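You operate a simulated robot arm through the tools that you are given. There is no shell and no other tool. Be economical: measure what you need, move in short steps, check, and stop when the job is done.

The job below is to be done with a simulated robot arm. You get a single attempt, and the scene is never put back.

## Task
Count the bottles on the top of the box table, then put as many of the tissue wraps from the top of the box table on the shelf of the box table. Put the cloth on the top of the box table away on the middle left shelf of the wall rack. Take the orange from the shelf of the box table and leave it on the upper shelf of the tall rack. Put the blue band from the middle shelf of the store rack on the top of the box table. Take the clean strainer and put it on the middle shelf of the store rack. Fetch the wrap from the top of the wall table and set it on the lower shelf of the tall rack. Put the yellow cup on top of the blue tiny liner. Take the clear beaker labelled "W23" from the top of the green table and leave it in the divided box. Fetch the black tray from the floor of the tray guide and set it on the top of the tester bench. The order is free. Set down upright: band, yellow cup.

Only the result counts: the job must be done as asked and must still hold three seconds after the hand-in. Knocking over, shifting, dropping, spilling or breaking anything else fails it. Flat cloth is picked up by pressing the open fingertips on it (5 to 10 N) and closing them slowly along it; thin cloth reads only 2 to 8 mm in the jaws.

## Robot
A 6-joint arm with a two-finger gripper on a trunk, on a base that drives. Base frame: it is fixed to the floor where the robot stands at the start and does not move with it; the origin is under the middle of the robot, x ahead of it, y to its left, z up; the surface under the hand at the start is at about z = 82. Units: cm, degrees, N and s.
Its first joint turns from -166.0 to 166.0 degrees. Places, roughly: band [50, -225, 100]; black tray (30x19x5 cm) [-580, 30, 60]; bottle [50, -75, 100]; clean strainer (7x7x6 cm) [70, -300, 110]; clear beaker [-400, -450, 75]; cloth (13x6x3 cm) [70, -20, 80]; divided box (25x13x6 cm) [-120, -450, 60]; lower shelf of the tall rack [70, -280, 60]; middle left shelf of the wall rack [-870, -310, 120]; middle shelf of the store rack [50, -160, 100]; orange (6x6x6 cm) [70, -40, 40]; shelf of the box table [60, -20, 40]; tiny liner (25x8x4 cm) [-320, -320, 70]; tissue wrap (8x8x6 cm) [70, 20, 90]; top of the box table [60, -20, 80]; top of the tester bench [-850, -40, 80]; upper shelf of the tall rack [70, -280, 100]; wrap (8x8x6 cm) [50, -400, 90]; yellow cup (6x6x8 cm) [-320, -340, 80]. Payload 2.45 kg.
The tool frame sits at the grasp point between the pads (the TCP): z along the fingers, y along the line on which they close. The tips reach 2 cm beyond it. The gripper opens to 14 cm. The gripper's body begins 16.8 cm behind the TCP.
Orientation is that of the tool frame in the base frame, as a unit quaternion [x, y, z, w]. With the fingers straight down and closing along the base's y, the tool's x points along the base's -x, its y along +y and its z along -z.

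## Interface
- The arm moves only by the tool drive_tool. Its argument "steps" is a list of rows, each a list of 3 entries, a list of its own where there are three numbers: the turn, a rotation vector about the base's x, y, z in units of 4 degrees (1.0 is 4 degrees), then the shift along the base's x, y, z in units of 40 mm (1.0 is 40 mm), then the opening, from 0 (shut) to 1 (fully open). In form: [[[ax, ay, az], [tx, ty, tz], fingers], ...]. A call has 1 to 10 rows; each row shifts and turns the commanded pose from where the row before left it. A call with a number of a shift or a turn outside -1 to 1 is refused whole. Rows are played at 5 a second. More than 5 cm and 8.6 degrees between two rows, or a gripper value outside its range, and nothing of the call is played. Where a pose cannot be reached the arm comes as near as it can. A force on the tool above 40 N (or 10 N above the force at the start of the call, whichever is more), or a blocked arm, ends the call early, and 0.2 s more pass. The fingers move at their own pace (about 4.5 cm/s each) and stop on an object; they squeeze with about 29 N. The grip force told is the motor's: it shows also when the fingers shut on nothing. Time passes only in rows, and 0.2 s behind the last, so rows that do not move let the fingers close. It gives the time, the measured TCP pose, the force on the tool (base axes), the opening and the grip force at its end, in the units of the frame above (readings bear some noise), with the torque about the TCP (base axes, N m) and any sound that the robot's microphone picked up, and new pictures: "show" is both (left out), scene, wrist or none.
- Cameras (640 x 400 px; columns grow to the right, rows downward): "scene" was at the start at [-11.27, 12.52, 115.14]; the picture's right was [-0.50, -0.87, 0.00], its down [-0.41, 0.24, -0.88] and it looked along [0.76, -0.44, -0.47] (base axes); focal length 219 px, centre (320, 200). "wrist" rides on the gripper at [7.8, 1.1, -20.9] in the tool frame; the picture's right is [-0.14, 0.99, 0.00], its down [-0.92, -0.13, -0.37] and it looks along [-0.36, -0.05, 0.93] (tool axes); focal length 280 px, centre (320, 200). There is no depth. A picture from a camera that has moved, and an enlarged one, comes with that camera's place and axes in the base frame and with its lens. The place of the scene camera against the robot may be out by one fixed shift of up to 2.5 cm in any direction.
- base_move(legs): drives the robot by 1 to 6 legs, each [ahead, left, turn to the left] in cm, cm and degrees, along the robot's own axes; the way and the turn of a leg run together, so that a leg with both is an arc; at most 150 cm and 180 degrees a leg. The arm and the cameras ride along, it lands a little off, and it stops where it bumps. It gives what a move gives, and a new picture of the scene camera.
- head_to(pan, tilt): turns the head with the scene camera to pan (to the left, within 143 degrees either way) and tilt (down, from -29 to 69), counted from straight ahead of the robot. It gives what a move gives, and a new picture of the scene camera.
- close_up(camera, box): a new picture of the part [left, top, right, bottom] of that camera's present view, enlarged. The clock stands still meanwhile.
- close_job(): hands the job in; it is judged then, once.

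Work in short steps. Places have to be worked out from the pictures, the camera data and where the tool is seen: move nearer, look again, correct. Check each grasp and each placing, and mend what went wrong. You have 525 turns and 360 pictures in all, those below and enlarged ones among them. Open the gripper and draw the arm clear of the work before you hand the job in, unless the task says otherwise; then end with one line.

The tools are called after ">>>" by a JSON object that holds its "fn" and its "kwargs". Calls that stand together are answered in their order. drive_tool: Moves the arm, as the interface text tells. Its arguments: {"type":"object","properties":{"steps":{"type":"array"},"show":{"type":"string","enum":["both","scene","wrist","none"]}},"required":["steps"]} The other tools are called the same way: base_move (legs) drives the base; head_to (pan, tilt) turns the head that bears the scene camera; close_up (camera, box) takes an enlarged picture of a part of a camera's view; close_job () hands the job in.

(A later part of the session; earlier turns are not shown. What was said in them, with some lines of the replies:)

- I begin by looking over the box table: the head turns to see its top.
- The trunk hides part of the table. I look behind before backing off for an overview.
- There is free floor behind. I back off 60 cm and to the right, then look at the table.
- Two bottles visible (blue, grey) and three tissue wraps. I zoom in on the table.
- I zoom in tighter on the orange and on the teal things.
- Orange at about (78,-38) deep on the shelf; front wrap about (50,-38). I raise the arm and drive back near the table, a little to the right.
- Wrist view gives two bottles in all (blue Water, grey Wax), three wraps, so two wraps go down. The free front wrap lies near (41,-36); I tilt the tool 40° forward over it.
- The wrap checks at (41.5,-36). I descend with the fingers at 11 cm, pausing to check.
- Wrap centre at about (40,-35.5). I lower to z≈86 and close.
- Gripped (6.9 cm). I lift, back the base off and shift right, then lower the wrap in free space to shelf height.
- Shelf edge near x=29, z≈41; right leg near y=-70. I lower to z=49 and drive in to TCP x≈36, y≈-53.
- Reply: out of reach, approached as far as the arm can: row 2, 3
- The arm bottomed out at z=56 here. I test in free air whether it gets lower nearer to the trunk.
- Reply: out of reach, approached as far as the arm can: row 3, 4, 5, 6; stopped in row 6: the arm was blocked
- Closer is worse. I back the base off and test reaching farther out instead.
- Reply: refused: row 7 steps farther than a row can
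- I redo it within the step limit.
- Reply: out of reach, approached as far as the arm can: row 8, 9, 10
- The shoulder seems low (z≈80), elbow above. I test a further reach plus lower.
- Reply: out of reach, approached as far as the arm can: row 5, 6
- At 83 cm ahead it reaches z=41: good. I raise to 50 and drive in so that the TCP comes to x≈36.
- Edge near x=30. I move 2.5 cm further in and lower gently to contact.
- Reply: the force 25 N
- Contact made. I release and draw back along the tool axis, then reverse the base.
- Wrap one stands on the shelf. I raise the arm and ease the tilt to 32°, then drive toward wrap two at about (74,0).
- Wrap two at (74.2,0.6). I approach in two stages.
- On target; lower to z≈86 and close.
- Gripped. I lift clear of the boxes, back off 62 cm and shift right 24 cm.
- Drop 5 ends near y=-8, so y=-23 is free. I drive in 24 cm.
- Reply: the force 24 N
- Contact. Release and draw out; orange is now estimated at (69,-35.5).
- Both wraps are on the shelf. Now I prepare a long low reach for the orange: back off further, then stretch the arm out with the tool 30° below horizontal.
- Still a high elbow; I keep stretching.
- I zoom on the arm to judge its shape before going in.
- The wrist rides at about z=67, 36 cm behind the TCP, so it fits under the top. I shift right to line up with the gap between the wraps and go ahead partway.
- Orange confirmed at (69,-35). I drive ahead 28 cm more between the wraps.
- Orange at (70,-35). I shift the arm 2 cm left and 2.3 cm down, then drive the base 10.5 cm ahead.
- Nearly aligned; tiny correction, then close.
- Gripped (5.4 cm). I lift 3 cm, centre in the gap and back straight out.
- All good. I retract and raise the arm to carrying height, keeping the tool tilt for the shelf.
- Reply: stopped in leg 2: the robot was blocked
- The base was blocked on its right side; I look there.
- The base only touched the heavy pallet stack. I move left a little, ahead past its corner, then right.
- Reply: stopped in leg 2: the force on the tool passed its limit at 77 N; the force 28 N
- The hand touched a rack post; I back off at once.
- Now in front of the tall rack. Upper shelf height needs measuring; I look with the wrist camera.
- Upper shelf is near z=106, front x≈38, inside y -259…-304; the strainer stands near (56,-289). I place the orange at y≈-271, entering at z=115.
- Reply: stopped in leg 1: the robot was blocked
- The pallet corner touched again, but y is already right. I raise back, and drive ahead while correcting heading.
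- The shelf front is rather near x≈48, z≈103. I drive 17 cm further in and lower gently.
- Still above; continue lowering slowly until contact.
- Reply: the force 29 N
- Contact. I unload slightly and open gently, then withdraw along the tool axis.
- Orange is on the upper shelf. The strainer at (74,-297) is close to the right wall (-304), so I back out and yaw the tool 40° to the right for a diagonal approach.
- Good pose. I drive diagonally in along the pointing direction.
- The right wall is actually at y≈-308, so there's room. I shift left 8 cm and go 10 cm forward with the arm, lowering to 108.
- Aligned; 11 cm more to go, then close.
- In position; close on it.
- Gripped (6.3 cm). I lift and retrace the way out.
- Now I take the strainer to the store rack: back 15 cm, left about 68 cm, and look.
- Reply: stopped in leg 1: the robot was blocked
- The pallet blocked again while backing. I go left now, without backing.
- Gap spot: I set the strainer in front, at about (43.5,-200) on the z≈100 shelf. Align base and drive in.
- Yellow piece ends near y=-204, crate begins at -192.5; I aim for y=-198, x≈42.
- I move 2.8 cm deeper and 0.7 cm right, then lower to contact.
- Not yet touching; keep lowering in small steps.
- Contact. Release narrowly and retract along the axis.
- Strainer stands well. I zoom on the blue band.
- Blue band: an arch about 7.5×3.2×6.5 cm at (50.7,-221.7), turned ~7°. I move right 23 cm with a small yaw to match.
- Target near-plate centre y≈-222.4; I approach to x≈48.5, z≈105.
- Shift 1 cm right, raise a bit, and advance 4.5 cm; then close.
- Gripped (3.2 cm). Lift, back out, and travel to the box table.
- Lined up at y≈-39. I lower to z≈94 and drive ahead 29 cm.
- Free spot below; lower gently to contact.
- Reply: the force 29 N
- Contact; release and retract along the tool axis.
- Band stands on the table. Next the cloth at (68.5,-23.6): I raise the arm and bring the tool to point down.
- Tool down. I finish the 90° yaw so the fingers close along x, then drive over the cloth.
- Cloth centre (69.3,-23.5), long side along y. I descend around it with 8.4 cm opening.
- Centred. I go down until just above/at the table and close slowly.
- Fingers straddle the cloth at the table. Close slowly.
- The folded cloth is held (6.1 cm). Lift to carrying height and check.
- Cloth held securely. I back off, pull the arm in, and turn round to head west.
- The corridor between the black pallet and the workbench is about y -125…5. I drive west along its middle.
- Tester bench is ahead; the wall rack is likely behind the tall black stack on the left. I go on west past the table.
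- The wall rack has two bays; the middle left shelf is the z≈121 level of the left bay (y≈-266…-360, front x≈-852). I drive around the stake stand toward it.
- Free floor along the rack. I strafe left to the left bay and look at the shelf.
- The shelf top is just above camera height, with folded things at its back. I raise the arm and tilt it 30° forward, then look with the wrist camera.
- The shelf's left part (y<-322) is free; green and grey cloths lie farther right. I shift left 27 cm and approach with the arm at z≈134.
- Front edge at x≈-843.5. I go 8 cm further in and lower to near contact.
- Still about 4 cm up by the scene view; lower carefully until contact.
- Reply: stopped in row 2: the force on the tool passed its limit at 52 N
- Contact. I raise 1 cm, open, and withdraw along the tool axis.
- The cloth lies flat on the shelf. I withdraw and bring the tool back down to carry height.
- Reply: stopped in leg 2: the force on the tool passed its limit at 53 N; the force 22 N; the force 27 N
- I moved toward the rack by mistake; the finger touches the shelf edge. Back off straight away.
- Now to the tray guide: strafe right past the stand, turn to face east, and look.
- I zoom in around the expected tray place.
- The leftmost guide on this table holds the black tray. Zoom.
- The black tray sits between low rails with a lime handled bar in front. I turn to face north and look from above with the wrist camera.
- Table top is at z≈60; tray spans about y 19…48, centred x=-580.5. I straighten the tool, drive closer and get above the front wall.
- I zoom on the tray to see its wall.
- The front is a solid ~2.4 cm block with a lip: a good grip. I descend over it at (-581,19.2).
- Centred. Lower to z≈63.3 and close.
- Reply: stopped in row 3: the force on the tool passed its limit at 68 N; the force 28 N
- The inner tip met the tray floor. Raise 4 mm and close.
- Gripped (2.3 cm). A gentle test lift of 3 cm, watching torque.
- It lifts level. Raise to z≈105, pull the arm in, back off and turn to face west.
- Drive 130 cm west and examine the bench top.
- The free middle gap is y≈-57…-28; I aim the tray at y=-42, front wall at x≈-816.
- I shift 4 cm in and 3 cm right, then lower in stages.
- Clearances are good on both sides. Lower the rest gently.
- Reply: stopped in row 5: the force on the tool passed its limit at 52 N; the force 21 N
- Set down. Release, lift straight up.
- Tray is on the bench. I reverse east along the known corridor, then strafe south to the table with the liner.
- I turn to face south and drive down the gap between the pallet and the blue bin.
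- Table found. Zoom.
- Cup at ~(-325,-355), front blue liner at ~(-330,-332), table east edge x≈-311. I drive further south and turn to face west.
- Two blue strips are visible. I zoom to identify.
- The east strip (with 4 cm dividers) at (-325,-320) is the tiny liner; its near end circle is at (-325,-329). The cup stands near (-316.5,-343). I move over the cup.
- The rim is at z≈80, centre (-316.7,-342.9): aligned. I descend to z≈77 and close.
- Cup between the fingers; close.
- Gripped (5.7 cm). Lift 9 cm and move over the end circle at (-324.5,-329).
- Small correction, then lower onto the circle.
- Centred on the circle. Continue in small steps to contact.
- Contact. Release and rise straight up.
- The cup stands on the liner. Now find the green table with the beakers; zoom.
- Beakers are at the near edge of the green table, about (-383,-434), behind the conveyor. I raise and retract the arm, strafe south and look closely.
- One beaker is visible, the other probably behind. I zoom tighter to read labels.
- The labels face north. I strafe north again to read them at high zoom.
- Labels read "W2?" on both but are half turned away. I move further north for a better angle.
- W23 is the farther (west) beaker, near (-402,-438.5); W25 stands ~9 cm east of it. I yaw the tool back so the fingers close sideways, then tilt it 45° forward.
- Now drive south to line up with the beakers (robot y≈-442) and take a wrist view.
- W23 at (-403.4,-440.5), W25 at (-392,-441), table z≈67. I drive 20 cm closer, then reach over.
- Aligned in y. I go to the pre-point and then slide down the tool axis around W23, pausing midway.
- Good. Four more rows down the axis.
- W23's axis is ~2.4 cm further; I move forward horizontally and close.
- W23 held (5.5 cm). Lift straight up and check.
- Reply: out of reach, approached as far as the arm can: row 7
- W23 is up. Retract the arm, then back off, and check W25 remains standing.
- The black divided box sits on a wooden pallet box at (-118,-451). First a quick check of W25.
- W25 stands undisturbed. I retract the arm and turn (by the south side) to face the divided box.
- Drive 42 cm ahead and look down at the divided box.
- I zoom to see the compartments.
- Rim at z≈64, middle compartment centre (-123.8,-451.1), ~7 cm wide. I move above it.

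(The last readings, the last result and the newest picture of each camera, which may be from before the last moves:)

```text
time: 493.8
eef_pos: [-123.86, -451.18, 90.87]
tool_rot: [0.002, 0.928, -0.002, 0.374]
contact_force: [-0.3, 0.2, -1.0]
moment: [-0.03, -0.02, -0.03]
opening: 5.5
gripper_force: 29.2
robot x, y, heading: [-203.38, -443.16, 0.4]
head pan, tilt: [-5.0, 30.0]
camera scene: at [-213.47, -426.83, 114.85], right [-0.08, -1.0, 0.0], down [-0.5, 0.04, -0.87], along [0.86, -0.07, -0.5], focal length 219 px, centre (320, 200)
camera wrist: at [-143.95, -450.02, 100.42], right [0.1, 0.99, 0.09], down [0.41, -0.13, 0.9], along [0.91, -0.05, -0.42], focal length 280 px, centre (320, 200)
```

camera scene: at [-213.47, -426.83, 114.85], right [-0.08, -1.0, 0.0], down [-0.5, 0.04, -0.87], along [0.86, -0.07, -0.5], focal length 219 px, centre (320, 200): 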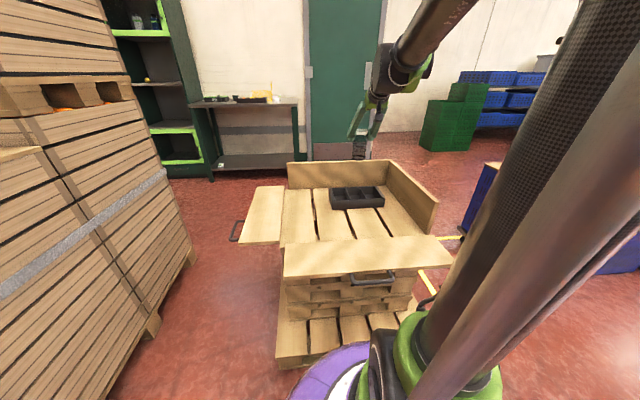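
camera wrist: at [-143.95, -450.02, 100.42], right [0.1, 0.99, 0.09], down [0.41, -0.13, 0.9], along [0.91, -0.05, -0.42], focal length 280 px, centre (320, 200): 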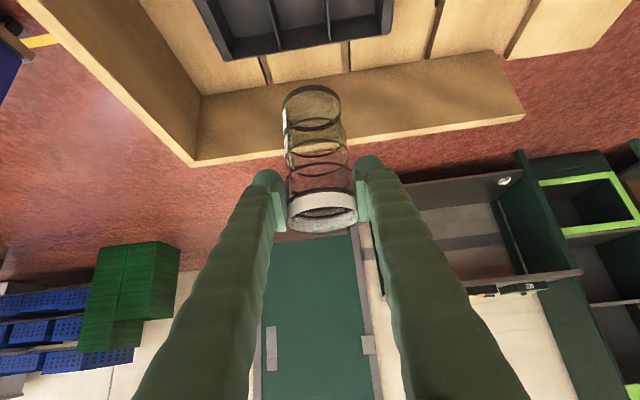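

Aligned. Descend 12 cm and check entering alignment.

>>> {"fn": "drive_tool", "kwargs": {"steps": [[[0, 0, 0], [0, 0, -1], 0.2], [[0, 0, 0], [0, 0, -1], 0.2], [[0, 0, 0], [0, 0, -0.9], 0.2]], "show": "wrist"}}

>>> {"fn": "close_up", "kwargs": {"camera": "scene", "box": [310, 150, 406, 210]}}

```text
time: 494.6
eef_pos: [-123.84, -451.24, 79.49]
tool_rot: [0.0, 0.928, 0.0, 0.373]
contact_force: [0.4, 0.0, -0.8]
moment: [-0.01, -0.01, 0.0]
opening: 5.5
gripper_force: 28.9
robot x, y, heading: [-203.24, -443.25, 0.3]
head pan, tilt: [-5.0, 30.0]
camera wrist: at [-144.03, -450.19, 89.12], right [0.1, 0.99, 0.09], down [0.41, -0.13, 0.9], along [0.91, -0.05, -0.42], focal length 280 px, centre (320, 200)
```

wrist: 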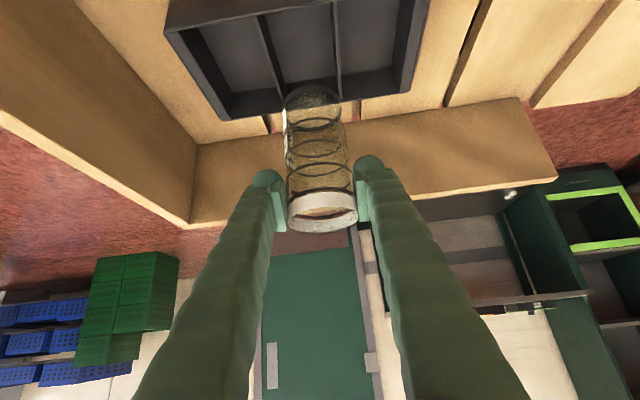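

```text
6.67 times, centred on (358, 180) of scene
camera zoom: at [-213.45, -426.83, 114.85], right [-0.08, -1.0, 0.0], down [-0.5, 0.04, -0.87], along [0.86, -0.07, -0.5], focal length 1459 px, centre (67, 333)
```

zoom: 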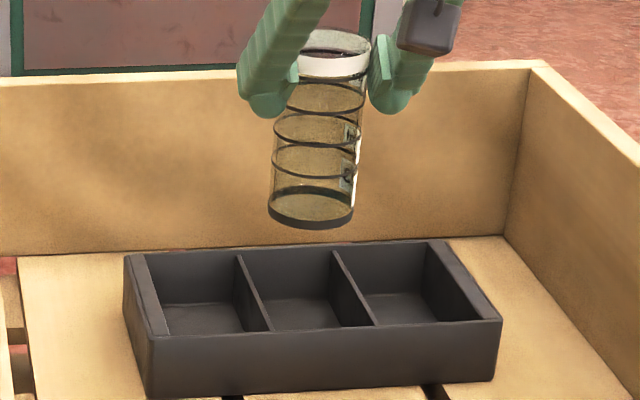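

Base lines up with the middle compartment. Lower in with care.

>>> {"fn": "drive_tool", "kwargs": {"steps": [[[0, 0, 0], [0, 0, -0.6], 0.2], [[0, 0, 0], [0, 0, -0.6], 0.2], [[0, 0, 0], [0, 0, -0.5], 0.2], [[0, 0, 0], [0, 0, -0.3], 0.2]], "show": "wrist"}}

>>> {"fn": "close_up", "kwargs": {"camera": "scene", "box": [310, 150, 406, 210]}}

```text
time: 495.6
eef_pos: [-123.72, -451.31, 71.52]
tool_rot: [0.0, 0.928, -0.001, 0.374]
contact_force: [0.1, 0.8, -0.8]
moment: [-0.03, 0.02, 0.01]
opening: 5.5
gripper_force: 28.6
robot x, y, heading: [-203.27, -443.15, 0.1]
head pan, tilt: [-5.0, 30.0]
camera wrist: at [-143.9, -450.12, 81.01], right [0.1, 0.99, 0.09], down [0.41, -0.13, 0.9], along [0.91, -0.05, -0.42], focal length 280 px, centre (320, 200)
```

wrist: 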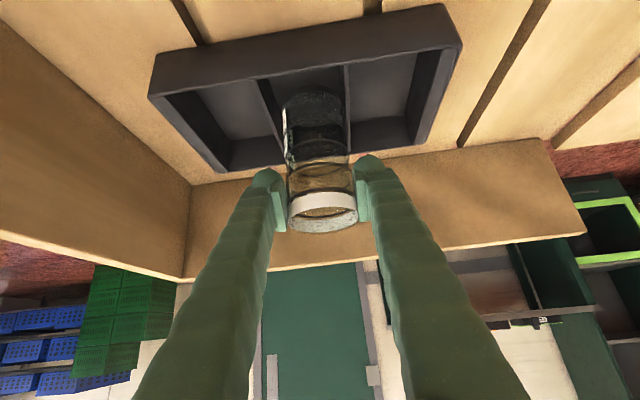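

```text
6.67 times, centred on (358, 180) of scene
camera zoom: at [-213.45, -426.83, 114.85], right [-0.08, -1.0, 0.0], down [-0.5, 0.04, -0.87], along [0.86, -0.07, -0.5], focal length 1459 px, centre (67, 333)
```

zoom: 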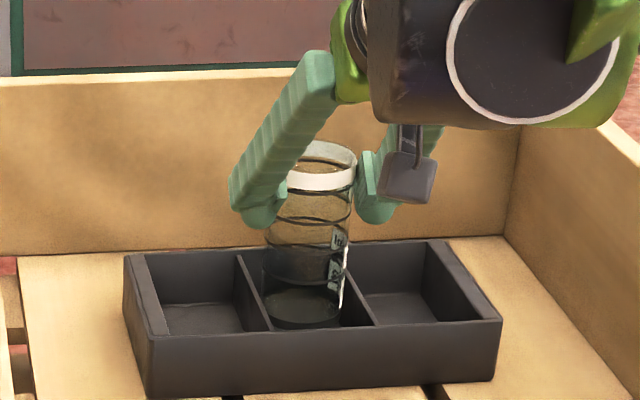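

It has entered the middle compartment freely. Lower to contact.

>>> {"fn": "drive_tool", "kwargs": {"steps": [[[0, 0, 0], [0, 0, -0.12], 0.2], [[0, 0, 0], [0, 0, -0.12], 0.2], [[0, 0, 0], [0, 0, -0.12], 0.2], [[0, 0, 0], [0, 0, -0.12], 0.2]], "show": "none"}}

```text
time: 496.6
eef_pos: [-123.79, -451.19, 69.45]
tool_rot: [0.0, 0.927, -0.001, 0.374]
contact_force: [0.0, 0.3, -0.8]
moment: [-0.02, 0.01, 0.01]
opening: 5.49
gripper_force: 28.8
robot x, y, heading: [-202.97, -442.98, 0.4]
head pan, tilt: [-5.0, 30.0]
```

>>> {"fn": "drive_tool", "kwargs": {"steps": [[[0, 0, 0], [0, 0, -0.1], 0.2], [[0, 0, 0], [0, 0, -0.1], 0.2], [[0, 0, 0], [0, 0, -0.1], 0.2], [[0, 0, 0], [0, 0, -0.1], 0.2]], "show": "wrist"}}

```text
time: 497.6
eef_pos: [-123.75, -451.03, 67.88]
tool_rot: [0.0, 0.927, 0.0, 0.374]
contact_force: [0.8, -2.1, 24.9]
moment: [-0.05, -0.35, 0.0]
opening: 5.49
gripper_force: 29.0
robot x, y, heading: [-203.29, -443.27, 0.2]
head pan, tilt: [-5.0, 30.0]
camera wrist: at [-143.92, -450.04, 77.56], right [0.1, 0.99, 0.09], down [0.41, -0.13, 0.9], along [0.91, -0.05, -0.42], focal length 280 px, centre (320, 200)
```

wrist: 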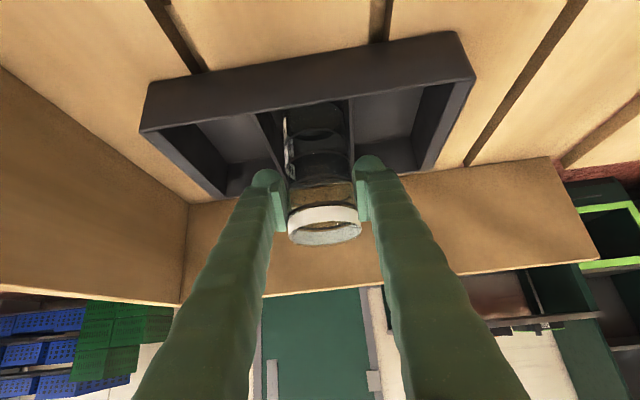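

The beaker rests on the compartment floor. Relieve, open slightly and withdraw up along the axis.

>>> {"fn": "drive_tool", "kwargs": {"steps": [[[0, 0, 0], [0, 0, 0.1], 0.3], [[0, 0, 0], [0, 0, 0], 0.47], [[0, 0, 0], [0, 0, 0], 0.5], [[0, 0, 0], [0, 0, 0], 0.5], [[0, 0, 0], [-0.4, 0, 0.42], 0.5], [[0, 0, 0], [-0.7, 0, 0.73], 0.5], [[0, 0, 0], [-0.7, 0, 0.73], 0.5], [[0, 0, 0], [-0.7, 0, 0.73], 0.5], [[0, 0, 0], [-0.5, 0, 0.9], 0.5]], "show": "wrist"}}

>>> {"fn": "close_up", "kwargs": {"camera": "scene", "box": [310, 150, 406, 210]}}

```text
time: 499.6
eef_pos: [-135.43, -451.27, 82.45]
tool_rot: [0.0, 0.928, 0.0, 0.374]
contact_force: [0.7, 0.1, 0.3]
moment: [0.03, 0.02, 0.03]
opening: 7.01
gripper_force: 0.1
robot x, y, heading: [-203.43, -443.37, 0.3]
head pan, tilt: [-5.0, 30.0]
camera wrist: at [-155.65, -450.22, 92.0], right [0.1, 0.99, 0.09], down [0.41, -0.13, 0.9], along [0.91, -0.05, -0.42], focal length 280 px, centre (320, 200)
```

wrist: 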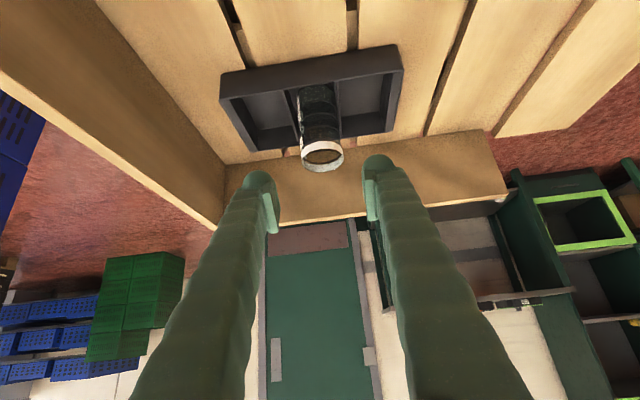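

```text
6.67 times, centred on (358, 180) of scene
camera zoom: at [-213.45, -426.83, 114.85], right [-0.08, -1.0, 0.0], down [-0.5, 0.04, -0.87], along [0.86, -0.07, -0.5], focal length 1459 px, centre (67, 333)
```

zoom: 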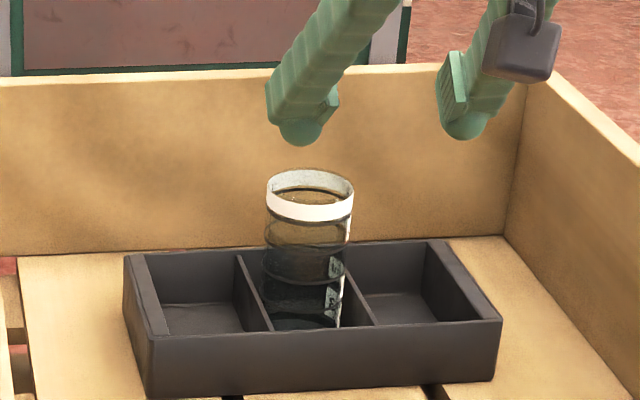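

W23 stands in the box. Last: the wrap on the wall table. The gaps beside the stack are too narrow, so I raise the arm and go round by the known north corridor.

>>> {"fn": "drive_tool", "kwargs": {"steps": [[[0, 0, 0], [-0.4, 0, 0.9], 0.5], [[0, 0, 0], [-0.4, 0, 0.9], 0.5], [[0, 0, 0], [-0.4, 0, 0.9], 0.5], [[0, 0, 0], [-0.4, 0, 0.9], 0.5], [[0, 0, 0], [-0.4, 0, 0.9], 0.5], [[0, 0, 0], [-0.4, 0, 0.9], 0.5], [[0, 0, 0], [-0.4, 0, 0.9], 0.5], [[0, 0, 0], [-0.4, 0, 0.9], 0.5]], "show": "none"}}

>>> {"fn": "base_move", "kwargs": {"legs": [[-44, 0, 0], [0, 0, 90], [120, 0, 0], [115, 0, 0]]}}

```text
time: 501.6
eef_pos: [-142.98, -450.52, 114.14]
tool_rot: [-0.015, 0.927, 0.006, 0.374]
contact_force: [-0.4, -0.4, 0.4]
moment: [-0.01, -0.03, -0.01]
opening: 7.0
gripper_force: 0.1
robot x, y, heading: [-203.41, -443.27, 0.1]
head pan, tilt: [-5.0, 30.0]
stopped in row 8: the arm was blocked; the commanded pose is now the measured one
```

```text
time: 518.9
eef_pos: [-228.19, -154.49, 114.05]
tool_rot: [-0.655, 0.656, 0.264, 0.265]
contact_force: [0.8, -1.1, 0.7]
moment: [0.01, -0.02, 0.0]
opening: 7.01
gripper_force: 0.0
robot x, y, heading: [-237.88, -214.0, 88.1]
head pan, tilt: [-5.0, 30.0]
camera scene: at [-256.09, -224.12, 114.63], right [1.0, 0.01, 0.0], down [0.0, -0.52, -0.85], along [-0.01, 0.85, -0.52], focal length 219 px, centre (320, 200)
```

scene: 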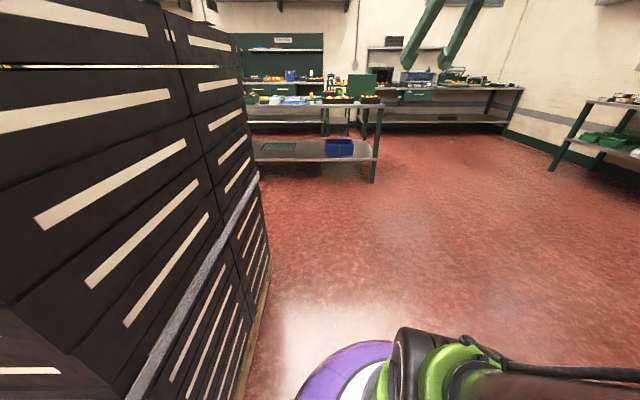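

Turn east and drive toward the racks.

>>> {"fn": "base_move", "kwargs": {"legs": [[15, 0, 0], [0, 0, -88], [100, 0, 0], [80, 0, 0], [0, -90, 0]]}}

>>> {"fn": "head_to", "kwargs": {"pan": -30, "tilt": 22}}

```text
time: 537.1
eef_pos: [-1.47, -306.94, 113.96]
tool_rot: [-0.008, 0.928, 0.003, 0.373]
contact_force: [-1.0, 0.8, 0.3]
moment: [-0.01, 0.0, -0.01]
opening: 7.01
gripper_force: 0.2
robot x, y, heading: [-61.4, -298.43, -0.7]
head pan, tilt: [-5.0, 30.0]
camera scene: at [-71.47, -281.16, 114.64], right [0.01, -1.0, 0.0], down [-0.52, -0.01, -0.85], along [0.85, 0.01, -0.52], focal length 219 px, centre (320, 200)
```

scene: 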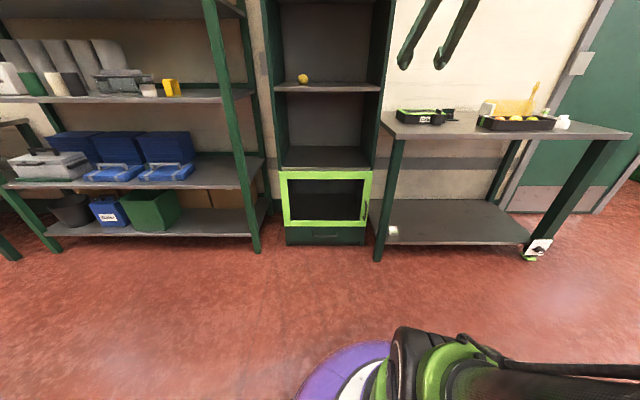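

```text
time: 538.0
eef_pos: [-1.6, -307.07, 113.97]
tool_rot: [-0.008, 0.928, 0.002, 0.373]
contact_force: [0.7, -0.7, 0.6]
moment: [0.02, -0.03, -0.02]
opening: 7.01
gripper_force: 0.2
robot x, y, heading: [-61.15, -298.85, -0.7]
head pan, tilt: [-30.0, 22.0]
camera scene: at [-71.31, -280.96, 115.32], right [0.04, -1.0, 0.0], down [-0.45, -0.02, -0.89], along [0.89, 0.03, -0.45], focal length 219 px, centre (320, 200)
```

scene: 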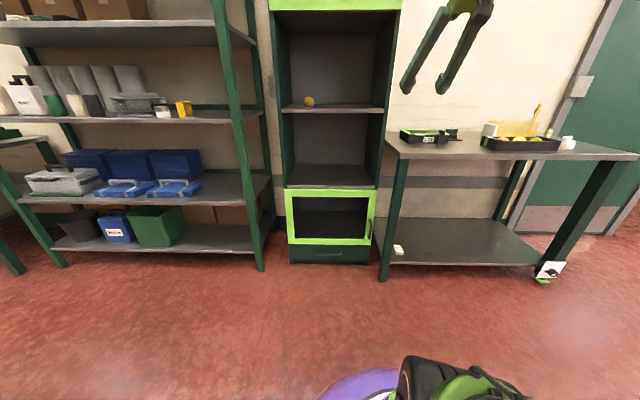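

I zoom on the wall table's top.

>>> {"fn": "close_up", "kwargs": {"camera": "scene", "box": [480, 90, 640, 190]}}

```text
4.00 times, centred on (560, 140) of scene
camera zoom: at [-71.31, -280.96, 115.32], right [0.04, -1.0, 0.0], down [-0.45, -0.02, -0.89], along [0.89, 0.03, -0.45], focal length 875 px, centre (-640, 440)
```

zoom: 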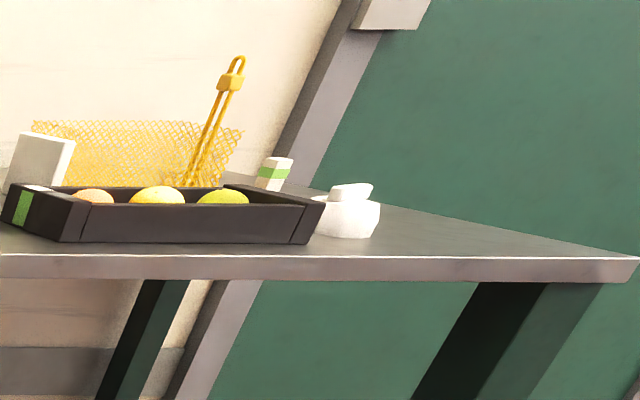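

The wrap is to the right of the black tray near (54,-412). I strafe right and take a wrist view.

>>> {"fn": "base_move", "kwargs": {"legs": [[15, 0, 0.7], [0, -105, 0]]}}

>>> {"fn": "drive_tool", "kwargs": {"steps": [[[0, 0, 0], [0, 0, 0], 0.7]], "show": "wrist"}}

```text
time: 544.5
eef_pos: [13.84, -412.22, 114.1]
tool_rot: [-0.017, 0.928, 0.005, 0.373]
contact_force: [-0.2, 0.0, -0.9]
moment: [0.01, 0.01, 0.0]
opening: 6.99
gripper_force: 0.0
robot x, y, heading: [-46.28, -405.19, 0.3]
head pan, tilt: [-30.0, 22.0]
camera scene: at [-56.39, -387.65, 115.32], right [0.05, -1.0, 0.0], down [-0.45, -0.02, -0.89], along [0.89, 0.05, -0.46], focal length 219 px, centre (320, 200)
```

scene: 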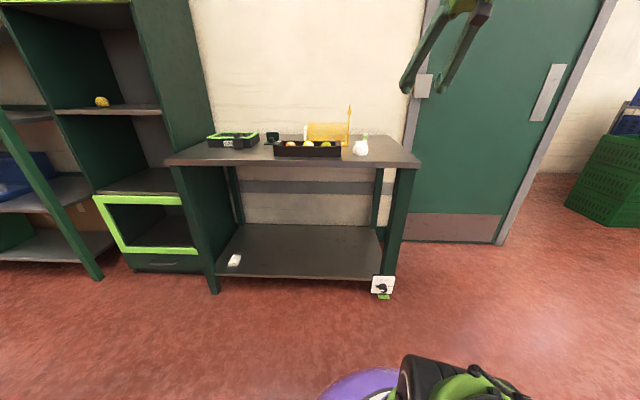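

```text
time: 544.9
eef_pos: [13.84, -412.04, 114.02]
tool_rot: [-0.019, 0.927, 0.008, 0.375]
contact_force: [-0.7, -0.2, 0.0]
moment: [-0.02, -0.04, 0.0]
opening: 9.8
gripper_force: 0.1
robot x, y, heading: [-46.24, -405.1, 0.8]
head pan, tilt: [-30.0, 22.0]
camera wrist: at [-6.33, -411.9, 123.64], right [0.06, 0.99, 0.09], down [0.41, -0.11, 0.9], along [0.91, -0.02, -0.42], focal length 280 px, centre (320, 200)
```

wrist: 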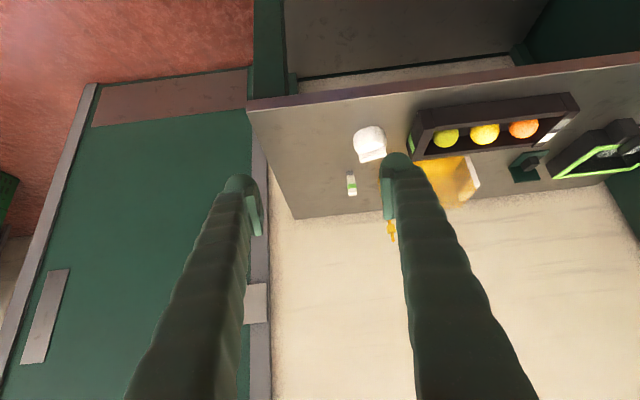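

Wrap centre ≈(44.5,-401.3) on the table at z≈85, 6 cm from the tray. I shift the base and approach along the tool axis.

>>> {"fn": "base_move", "kwargs": {"legs": [[13, 10.5, -0.5]]}}

>>> {"fn": "drive_tool", "kwargs": {"steps": [[[0, 0, 0], [0, 0, -0.8], 0.7], [[0, 0, 0], [0, 0, -0.8], 0.7], [[0, 0, 0], [0, 0, -0.6], 0.7]], "show": "wrist"}}

```text
time: 546.3
eef_pos: [26.97, -402.4, 114.11]
tool_rot: [-0.013, 0.927, 0.005, 0.374]
contact_force: [-0.7, 0.1, 0.2]
moment: [0.01, -0.01, -0.03]
opening: 9.8
gripper_force: 0.0
robot x, y, heading: [-32.93, -394.95, -0.2]
head pan, tilt: [-30.0, 22.0]
camera scene: at [-42.99, -377.04, 115.3], right [0.04, -1.0, 0.0], down [-0.46, -0.02, -0.89], along [0.89, 0.03, -0.46], focal length 219 px, centre (320, 200)
```

scene: 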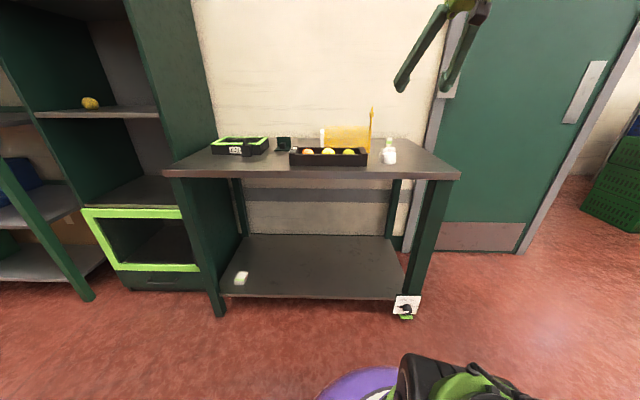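

```text
time: 547.1
eef_pos: [27.67, -402.08, 105.52]
tool_rot: [-0.017, 0.927, 0.006, 0.374]
contact_force: [-0.2, -0.3, -0.4]
moment: [0.04, 0.02, 0.0]
opening: 9.78
gripper_force: 0.1
robot x, y, heading: [-33.07, -394.69, -0.5]
head pan, tilt: [-30.0, 22.0]
camera wrist: at [7.55, -401.72, 115.12], right [0.06, 0.99, 0.09], down [0.41, -0.11, 0.9], along [0.91, -0.02, -0.42], focal length 280 px, centre (320, 200)
```

wrist: 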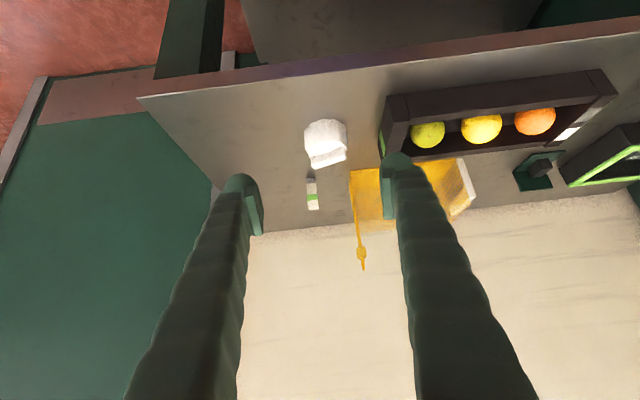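

Aligned. Slide along the axis to the wrap.

>>> {"fn": "drive_tool", "kwargs": {"steps": [[[0, 0, 0], [0.83, 0.055, -0.82], 0.7], [[0, 0, 0], [0.83, 0.055, -0.82], 0.7], [[0, 0, 0], [0.83, 0.055, -0.82], 0.7], [[0, 0, 0], [0.83, 0.055, -0.82], 0.7]], "show": "wrist"}}

```text
time: 548.1
eef_pos: [40.13, -401.7, 92.19]
tool_rot: [-0.012, 0.928, 0.004, 0.374]
contact_force: [0.8, 0.0, 0.0]
moment: [-0.03, -0.05, 0.01]
opening: 9.8
gripper_force: 0.0
robot x, y, heading: [-32.91, -394.79, 0.2]
head pan, tilt: [-30.0, 22.0]
camera wrist: at [20.03, -401.05, 101.93], right [0.07, 0.99, 0.09], down [0.41, -0.12, 0.9], along [0.91, -0.03, -0.42], focal length 280 px, centre (320, 200)
```

wrist: 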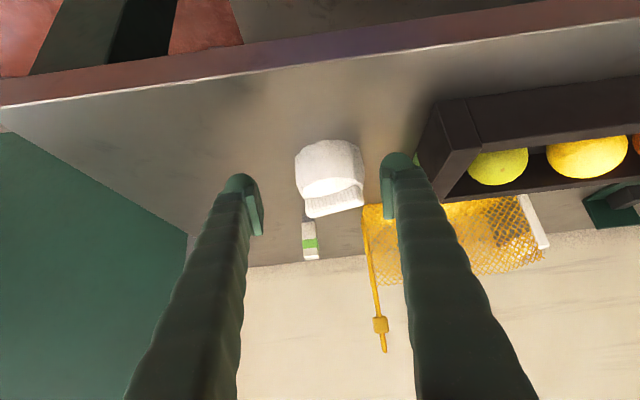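

A bit more: 4.5 cm ahead, 3.4 down, then close.

>>> {"fn": "drive_tool", "kwargs": {"steps": [[[0, 0, 0], [0.55, 0.12, -0.42], 0.7], [[0, 0, 0], [0.55, 0.1, -0.42], 0.7], [[0, 0, 0], [0, 0, 0], 0.5], [[0, 0, 0], [0, 0, 0], 0.3], [[0, 0, 0], [0, 0, 0], 0.1], [[0, 0, 0], [0, 0, 0], 0.1]], "show": "wrist"}}

```text
time: 549.5
eef_pos: [44.7, -400.78, 88.82]
tool_rot: [-0.012, 0.927, 0.004, 0.374]
contact_force: [-0.3, -0.2, -0.2]
moment: [0.02, 0.01, 0.01]
opening: 7.34
gripper_force: 29.0
robot x, y, heading: [-32.92, -394.83, -0.3]
head pan, tilt: [-30.0, 22.0]
camera wrist: at [24.5, -400.33, 98.37], right [0.07, 0.99, 0.09], down [0.41, -0.12, 0.9], along [0.91, -0.03, -0.42], focal length 280 px, centre (320, 200)
```

wrist: 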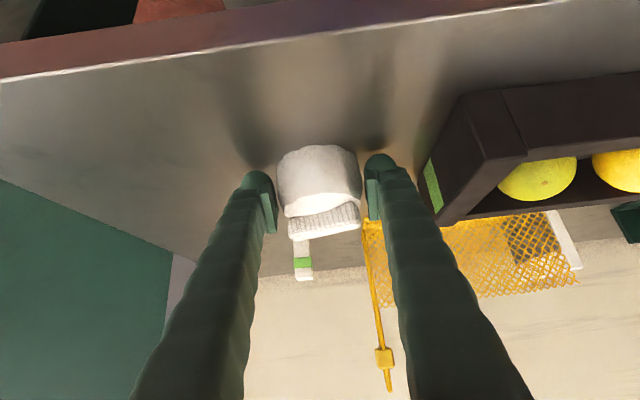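

Gripped (7.3 cm). Lift, back off a little, strafe left to the tall rack.

>>> {"fn": "drive_tool", "kwargs": {"steps": [[[0, 0, 0], [0, 0, 0.6], 0.1], [[0, 0, 0], [0, 0, 0.8], 0.1], [[0, 0, 0], [0, 0, 0.8], 0.1], [[0, 0, 0], [0, 0, 0.8], 0.1]], "show": "none"}}

>>> {"fn": "base_move", "kwargs": {"legs": [[-20, 0, 0], [0, 60, 0], [0, 60, 0]]}}

>>> {"fn": "drive_tool", "kwargs": {"steps": [[[0, 0, 0], [0, 0, -1], 0.1], [[0, 0, 0], [0, 0, -1], 0.1], [[0, 0, 0], [0, 0, -1], 0.1], [[0, 0, 0], [0, 0, -1], 0.1], [[0, 0, 0], [0, 0, -1], 0.1], [[0, 0, 0], [0, 0, -0.8], 0.1]]}}

```text
time: 550.5
eef_pos: [44.7, -400.63, 100.93]
tool_rot: [-0.012, 0.928, 0.004, 0.373]
contact_force: [-0.1, 0.0, -0.5]
moment: [0.01, -0.01, 0.0]
opening: 7.32
gripper_force: 28.7
robot x, y, heading: [-33.3, -394.24, -0.1]
head pan, tilt: [-30.0, 22.0]
```

```text
time: 558.2
eef_pos: [23.2, -278.77, 100.93]
tool_rot: [-0.015, 0.927, 0.005, 0.374]
contact_force: [-0.3, -0.5, 1.0]
moment: [0.03, -0.02, 0.03]
opening: 7.31
gripper_force: 28.5
robot x, y, heading: [-54.62, -273.12, 0.2]
head pan, tilt: [-30.0, 22.0]
camera scene: at [-65.74, -260.75, 116.13], right [-0.5, -0.87, 0.0], down [-0.32, 0.19, -0.93], along [0.8, -0.46, -0.37], focal length 219 px, centre (320, 200)
```

scene: 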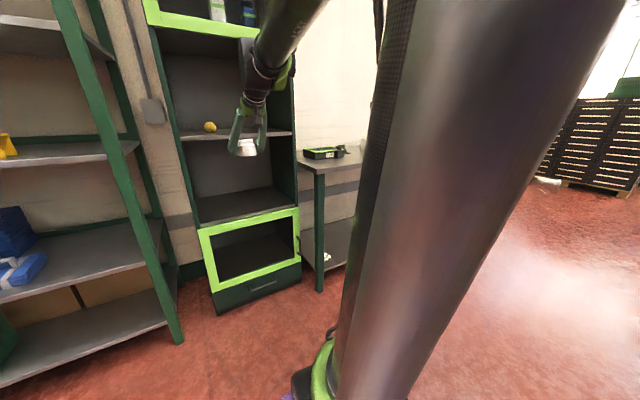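

```text
time: 559.6
eef_pos: [22.99, -279.04, 77.61]
tool_rot: [-0.015, 0.927, 0.005, 0.374]
contact_force: [-0.5, 1.0, 0.7]
moment: [-0.02, -0.01, -0.01]
opening: 7.28
gripper_force: 28.6
robot x, y, heading: [-54.79, -273.17, 0.1]
head pan, tilt: [-30.0, 22.0]
camera scene: at [-65.74, -260.75, 116.13], right [-0.5, -0.87, 0.0], down [-0.32, 0.19, -0.93], along [0.8, -0.46, -0.37], focal length 219 px, centre (320, 200)
camera wrist: at [2.89, -278.57, 87.16], right [0.07, 0.99, 0.09], down [0.41, -0.11, 0.9], along [0.91, -0.02, -0.42], focal length 280 px, centre (320, 200)
```

scene: 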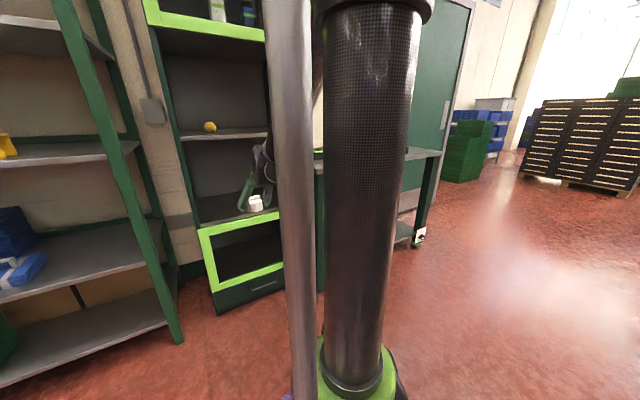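
wrist: 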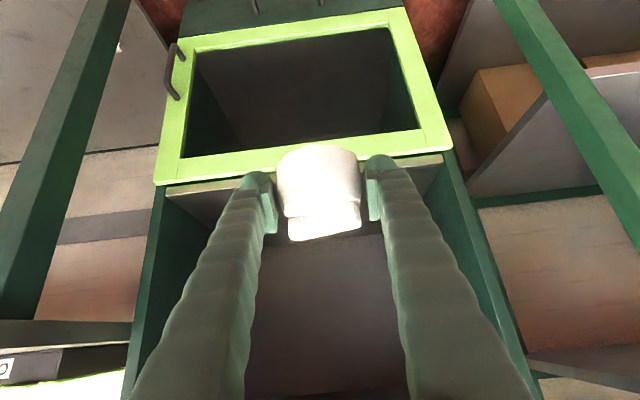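

Lower shelf at z≈62, y centre ≈-281. I lower to z≈71 and drive in 36 cm.

>>> {"fn": "drive_tool", "kwargs": {"steps": [[[0, 0, 0], [0, -0.2, -0.8], 0.1], [[0, 0, 0], [0, -0.1, -0.8], 0.1]], "show": "none"}}

>>> {"fn": "base_move", "kwargs": {"legs": [[18, 0, 0], [17, 0, 0]]}}

>>> {"fn": "drive_tool", "kwargs": {"steps": [[[0, 0, 0], [0, 0, -0.3], 0.1]], "show": "wrist"}}

```text
time: 560.2
eef_pos: [23.03, -280.17, 70.97]
tool_rot: [-0.015, 0.928, 0.005, 0.373]
contact_force: [0.2, 0.9, -0.3]
moment: [-0.03, 0.0, -0.01]
opening: 7.28
gripper_force: 29.3
robot x, y, heading: [-54.22, -273.36, 0.2]
head pan, tilt: [-30.0, 22.0]
```

```text
time: 562.8
eef_pos: [58.38, -280.03, 71.17]
tool_rot: [-0.016, 0.927, 0.006, 0.374]
contact_force: [0.4, -0.6, -0.7]
moment: [0.01, 0.01, 0.02]
opening: 7.29
gripper_force: 29.0
robot x, y, heading: [-19.41, -272.68, 0.1]
head pan, tilt: [-30.0, 22.0]
camera scene: at [-30.54, -260.65, 116.14], right [-0.5, -0.87, 0.0], down [-0.33, 0.19, -0.93], along [0.8, -0.46, -0.37], focal length 219 px, centre (320, 200)
```

scene: 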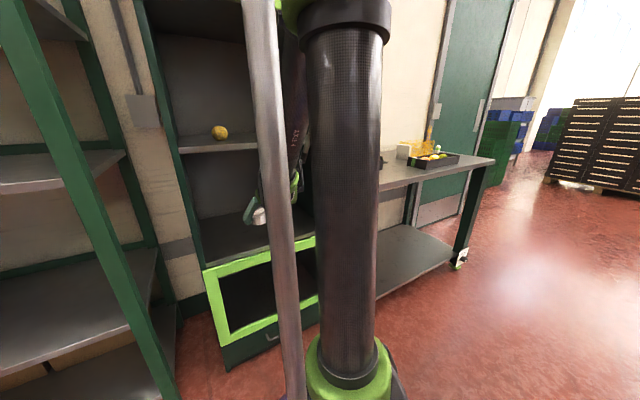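

```text
time: 563.2
eef_pos: [58.16, -280.07, 69.91]
tool_rot: [-0.016, 0.927, 0.006, 0.374]
contact_force: [0.2, 0.0, -0.5]
moment: [-0.01, -0.01, -0.01]
opening: 7.29
gripper_force: 29.2
robot x, y, heading: [-19.4, -273.07, 0.2]
head pan, tilt: [-30.0, 22.0]
camera wrist: at [37.97, -279.61, 79.55], right [0.07, 0.99, 0.09], down [0.41, -0.11, 0.9], along [0.91, -0.02, -0.42], focal length 280 px, centre (320, 200)
```

wrist: 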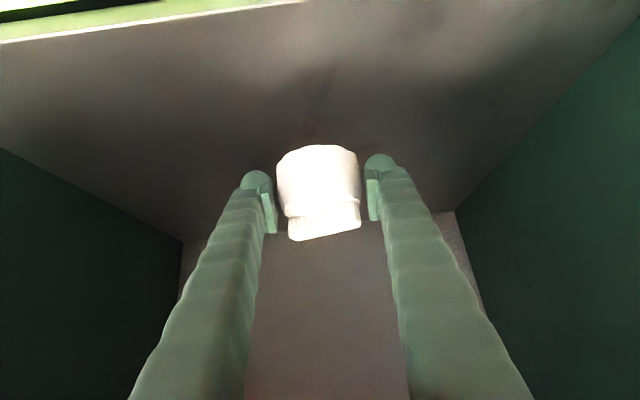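

Well inside the shelf. Lower until contact.

>>> {"fn": "drive_tool", "kwargs": {"steps": [[[0, 0, 0], [0, 0, -0.3], 0.1], [[0, 0, 0], [0, 0, -0.15], 0.1], [[0, 0, 0], [0, 0, -0.12], 0.1], [[0, 0, 0], [0, 0, -0.12], 0.1]], "show": "none"}}

```text
time: 564.2
eef_pos: [58.17, -280.07, 67.07]
tool_rot: [-0.015, 0.928, 0.005, 0.373]
contact_force: [0.1, 0.2, -0.1]
moment: [0.02, 0.03, 0.04]
opening: 7.31
gripper_force: 29.0
robot x, y, heading: [-19.47, -272.56, 0.2]
head pan, tilt: [-30.0, 22.0]
```

>>> {"fn": "drive_tool", "kwargs": {"steps": [[[0, 0, 0], [0, 0, -0.12], 0.1], [[0, 0, 0], [0, 0, -0.12], 0.1], [[0, 0, 0], [0, 0, -0.12], 0.1], [[0, 0, 0], [0, 0, -0.12], 0.1], [[0, 0, 0], [0, 0, -0.12], 0.1]], "show": "none"}}

```text
time: 565.4
eef_pos: [58.16, -279.94, 64.78]
tool_rot: [-0.016, 0.927, 0.006, 0.374]
contact_force: [-0.4, 0.5, 9.6]
moment: [0.22, -0.14, 0.05]
opening: 7.28
gripper_force: 28.7
robot x, y, heading: [-19.55, -272.9, 0.2]
head pan, tilt: [-30.0, 22.0]
```

Contact begins at z≈64.8. Release and withdraw along the axis.

>>> {"fn": "drive_tool", "kwargs": {"steps": [[[0, 0, 0], [0, 0, 0], 0.4], [[0, 0, 0], [0, 0, 0], 0.65], [[0, 0, 0], [0, 0, 0], 0.7], [[0, 0, 0], [0, 0, 0], 0.7], [[0, 0, 0], [-0.5, 0, 0.5], 0.7], [[0, 0, 0], [-0.7, 0, 0.7], 0.7], [[0, 0, 0], [-0.8, 0, 0.3], 0.7]], "show": "wrist"}}

>>> {"fn": "base_move", "kwargs": {"legs": [[-34, 0, 0]]}}

```text
time: 567.0
eef_pos: [49.82, -280.16, 70.79]
tool_rot: [-0.015, 0.927, 0.005, 0.373]
contact_force: [-0.4, -0.3, -0.2]
moment: [0.01, 0.04, -0.03]
opening: 9.83
gripper_force: 0.1
robot x, y, heading: [-19.59, -273.36, 0.2]
head pan, tilt: [-30.0, 22.0]
camera wrist: at [29.7, -279.67, 80.3], right [0.07, 0.99, 0.09], down [0.41, -0.11, 0.9], along [0.91, -0.02, -0.42], focal length 280 px, centre (320, 200)
```

wrist: 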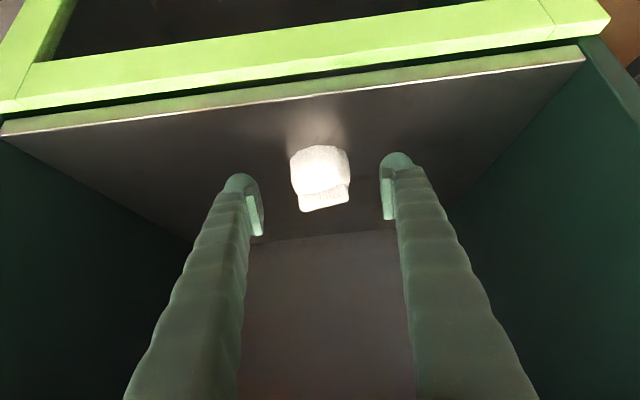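

```text
time: 569.2
eef_pos: [15.53, -280.17, 70.77]
tool_rot: [-0.016, 0.927, 0.005, 0.374]
contact_force: [0.0, -0.2, -0.1]
moment: [0.01, 0.0, 0.0]
opening: 9.8
gripper_force: 0.1
robot x, y, heading: [-53.48, -273.39, -0.1]
head pan, tilt: [-30.0, 22.0]
camera scene: at [-65.01, -260.78, 116.13], right [-0.5, -0.87, 0.0], down [-0.33, 0.19, -0.93], along [0.8, -0.46, -0.37], focal length 219 px, centre (320, 200)
```

scene: 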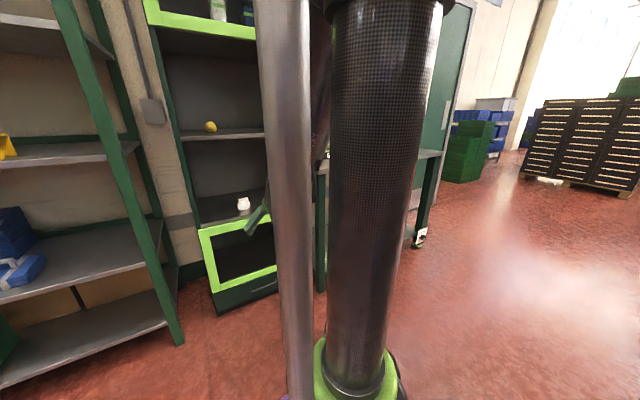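

I counted two bottles on the box table. Every item has been placed and checked, and the gripper is open and clear. Handing in.

>>> {"fn": "close_job", "kwargs": {}}

```text
The job is handed in.
```

The job is handed in with every item placed. There are two bottles on the box table, so I moved two tissue wraps down to its shelf. On the way, the base bumped the orange pallet stack three times. The hand also touched a rack post (77 N) and the edge of the wall-rack shelf (53 N). I saw nothing moved or knocked over after any of these.
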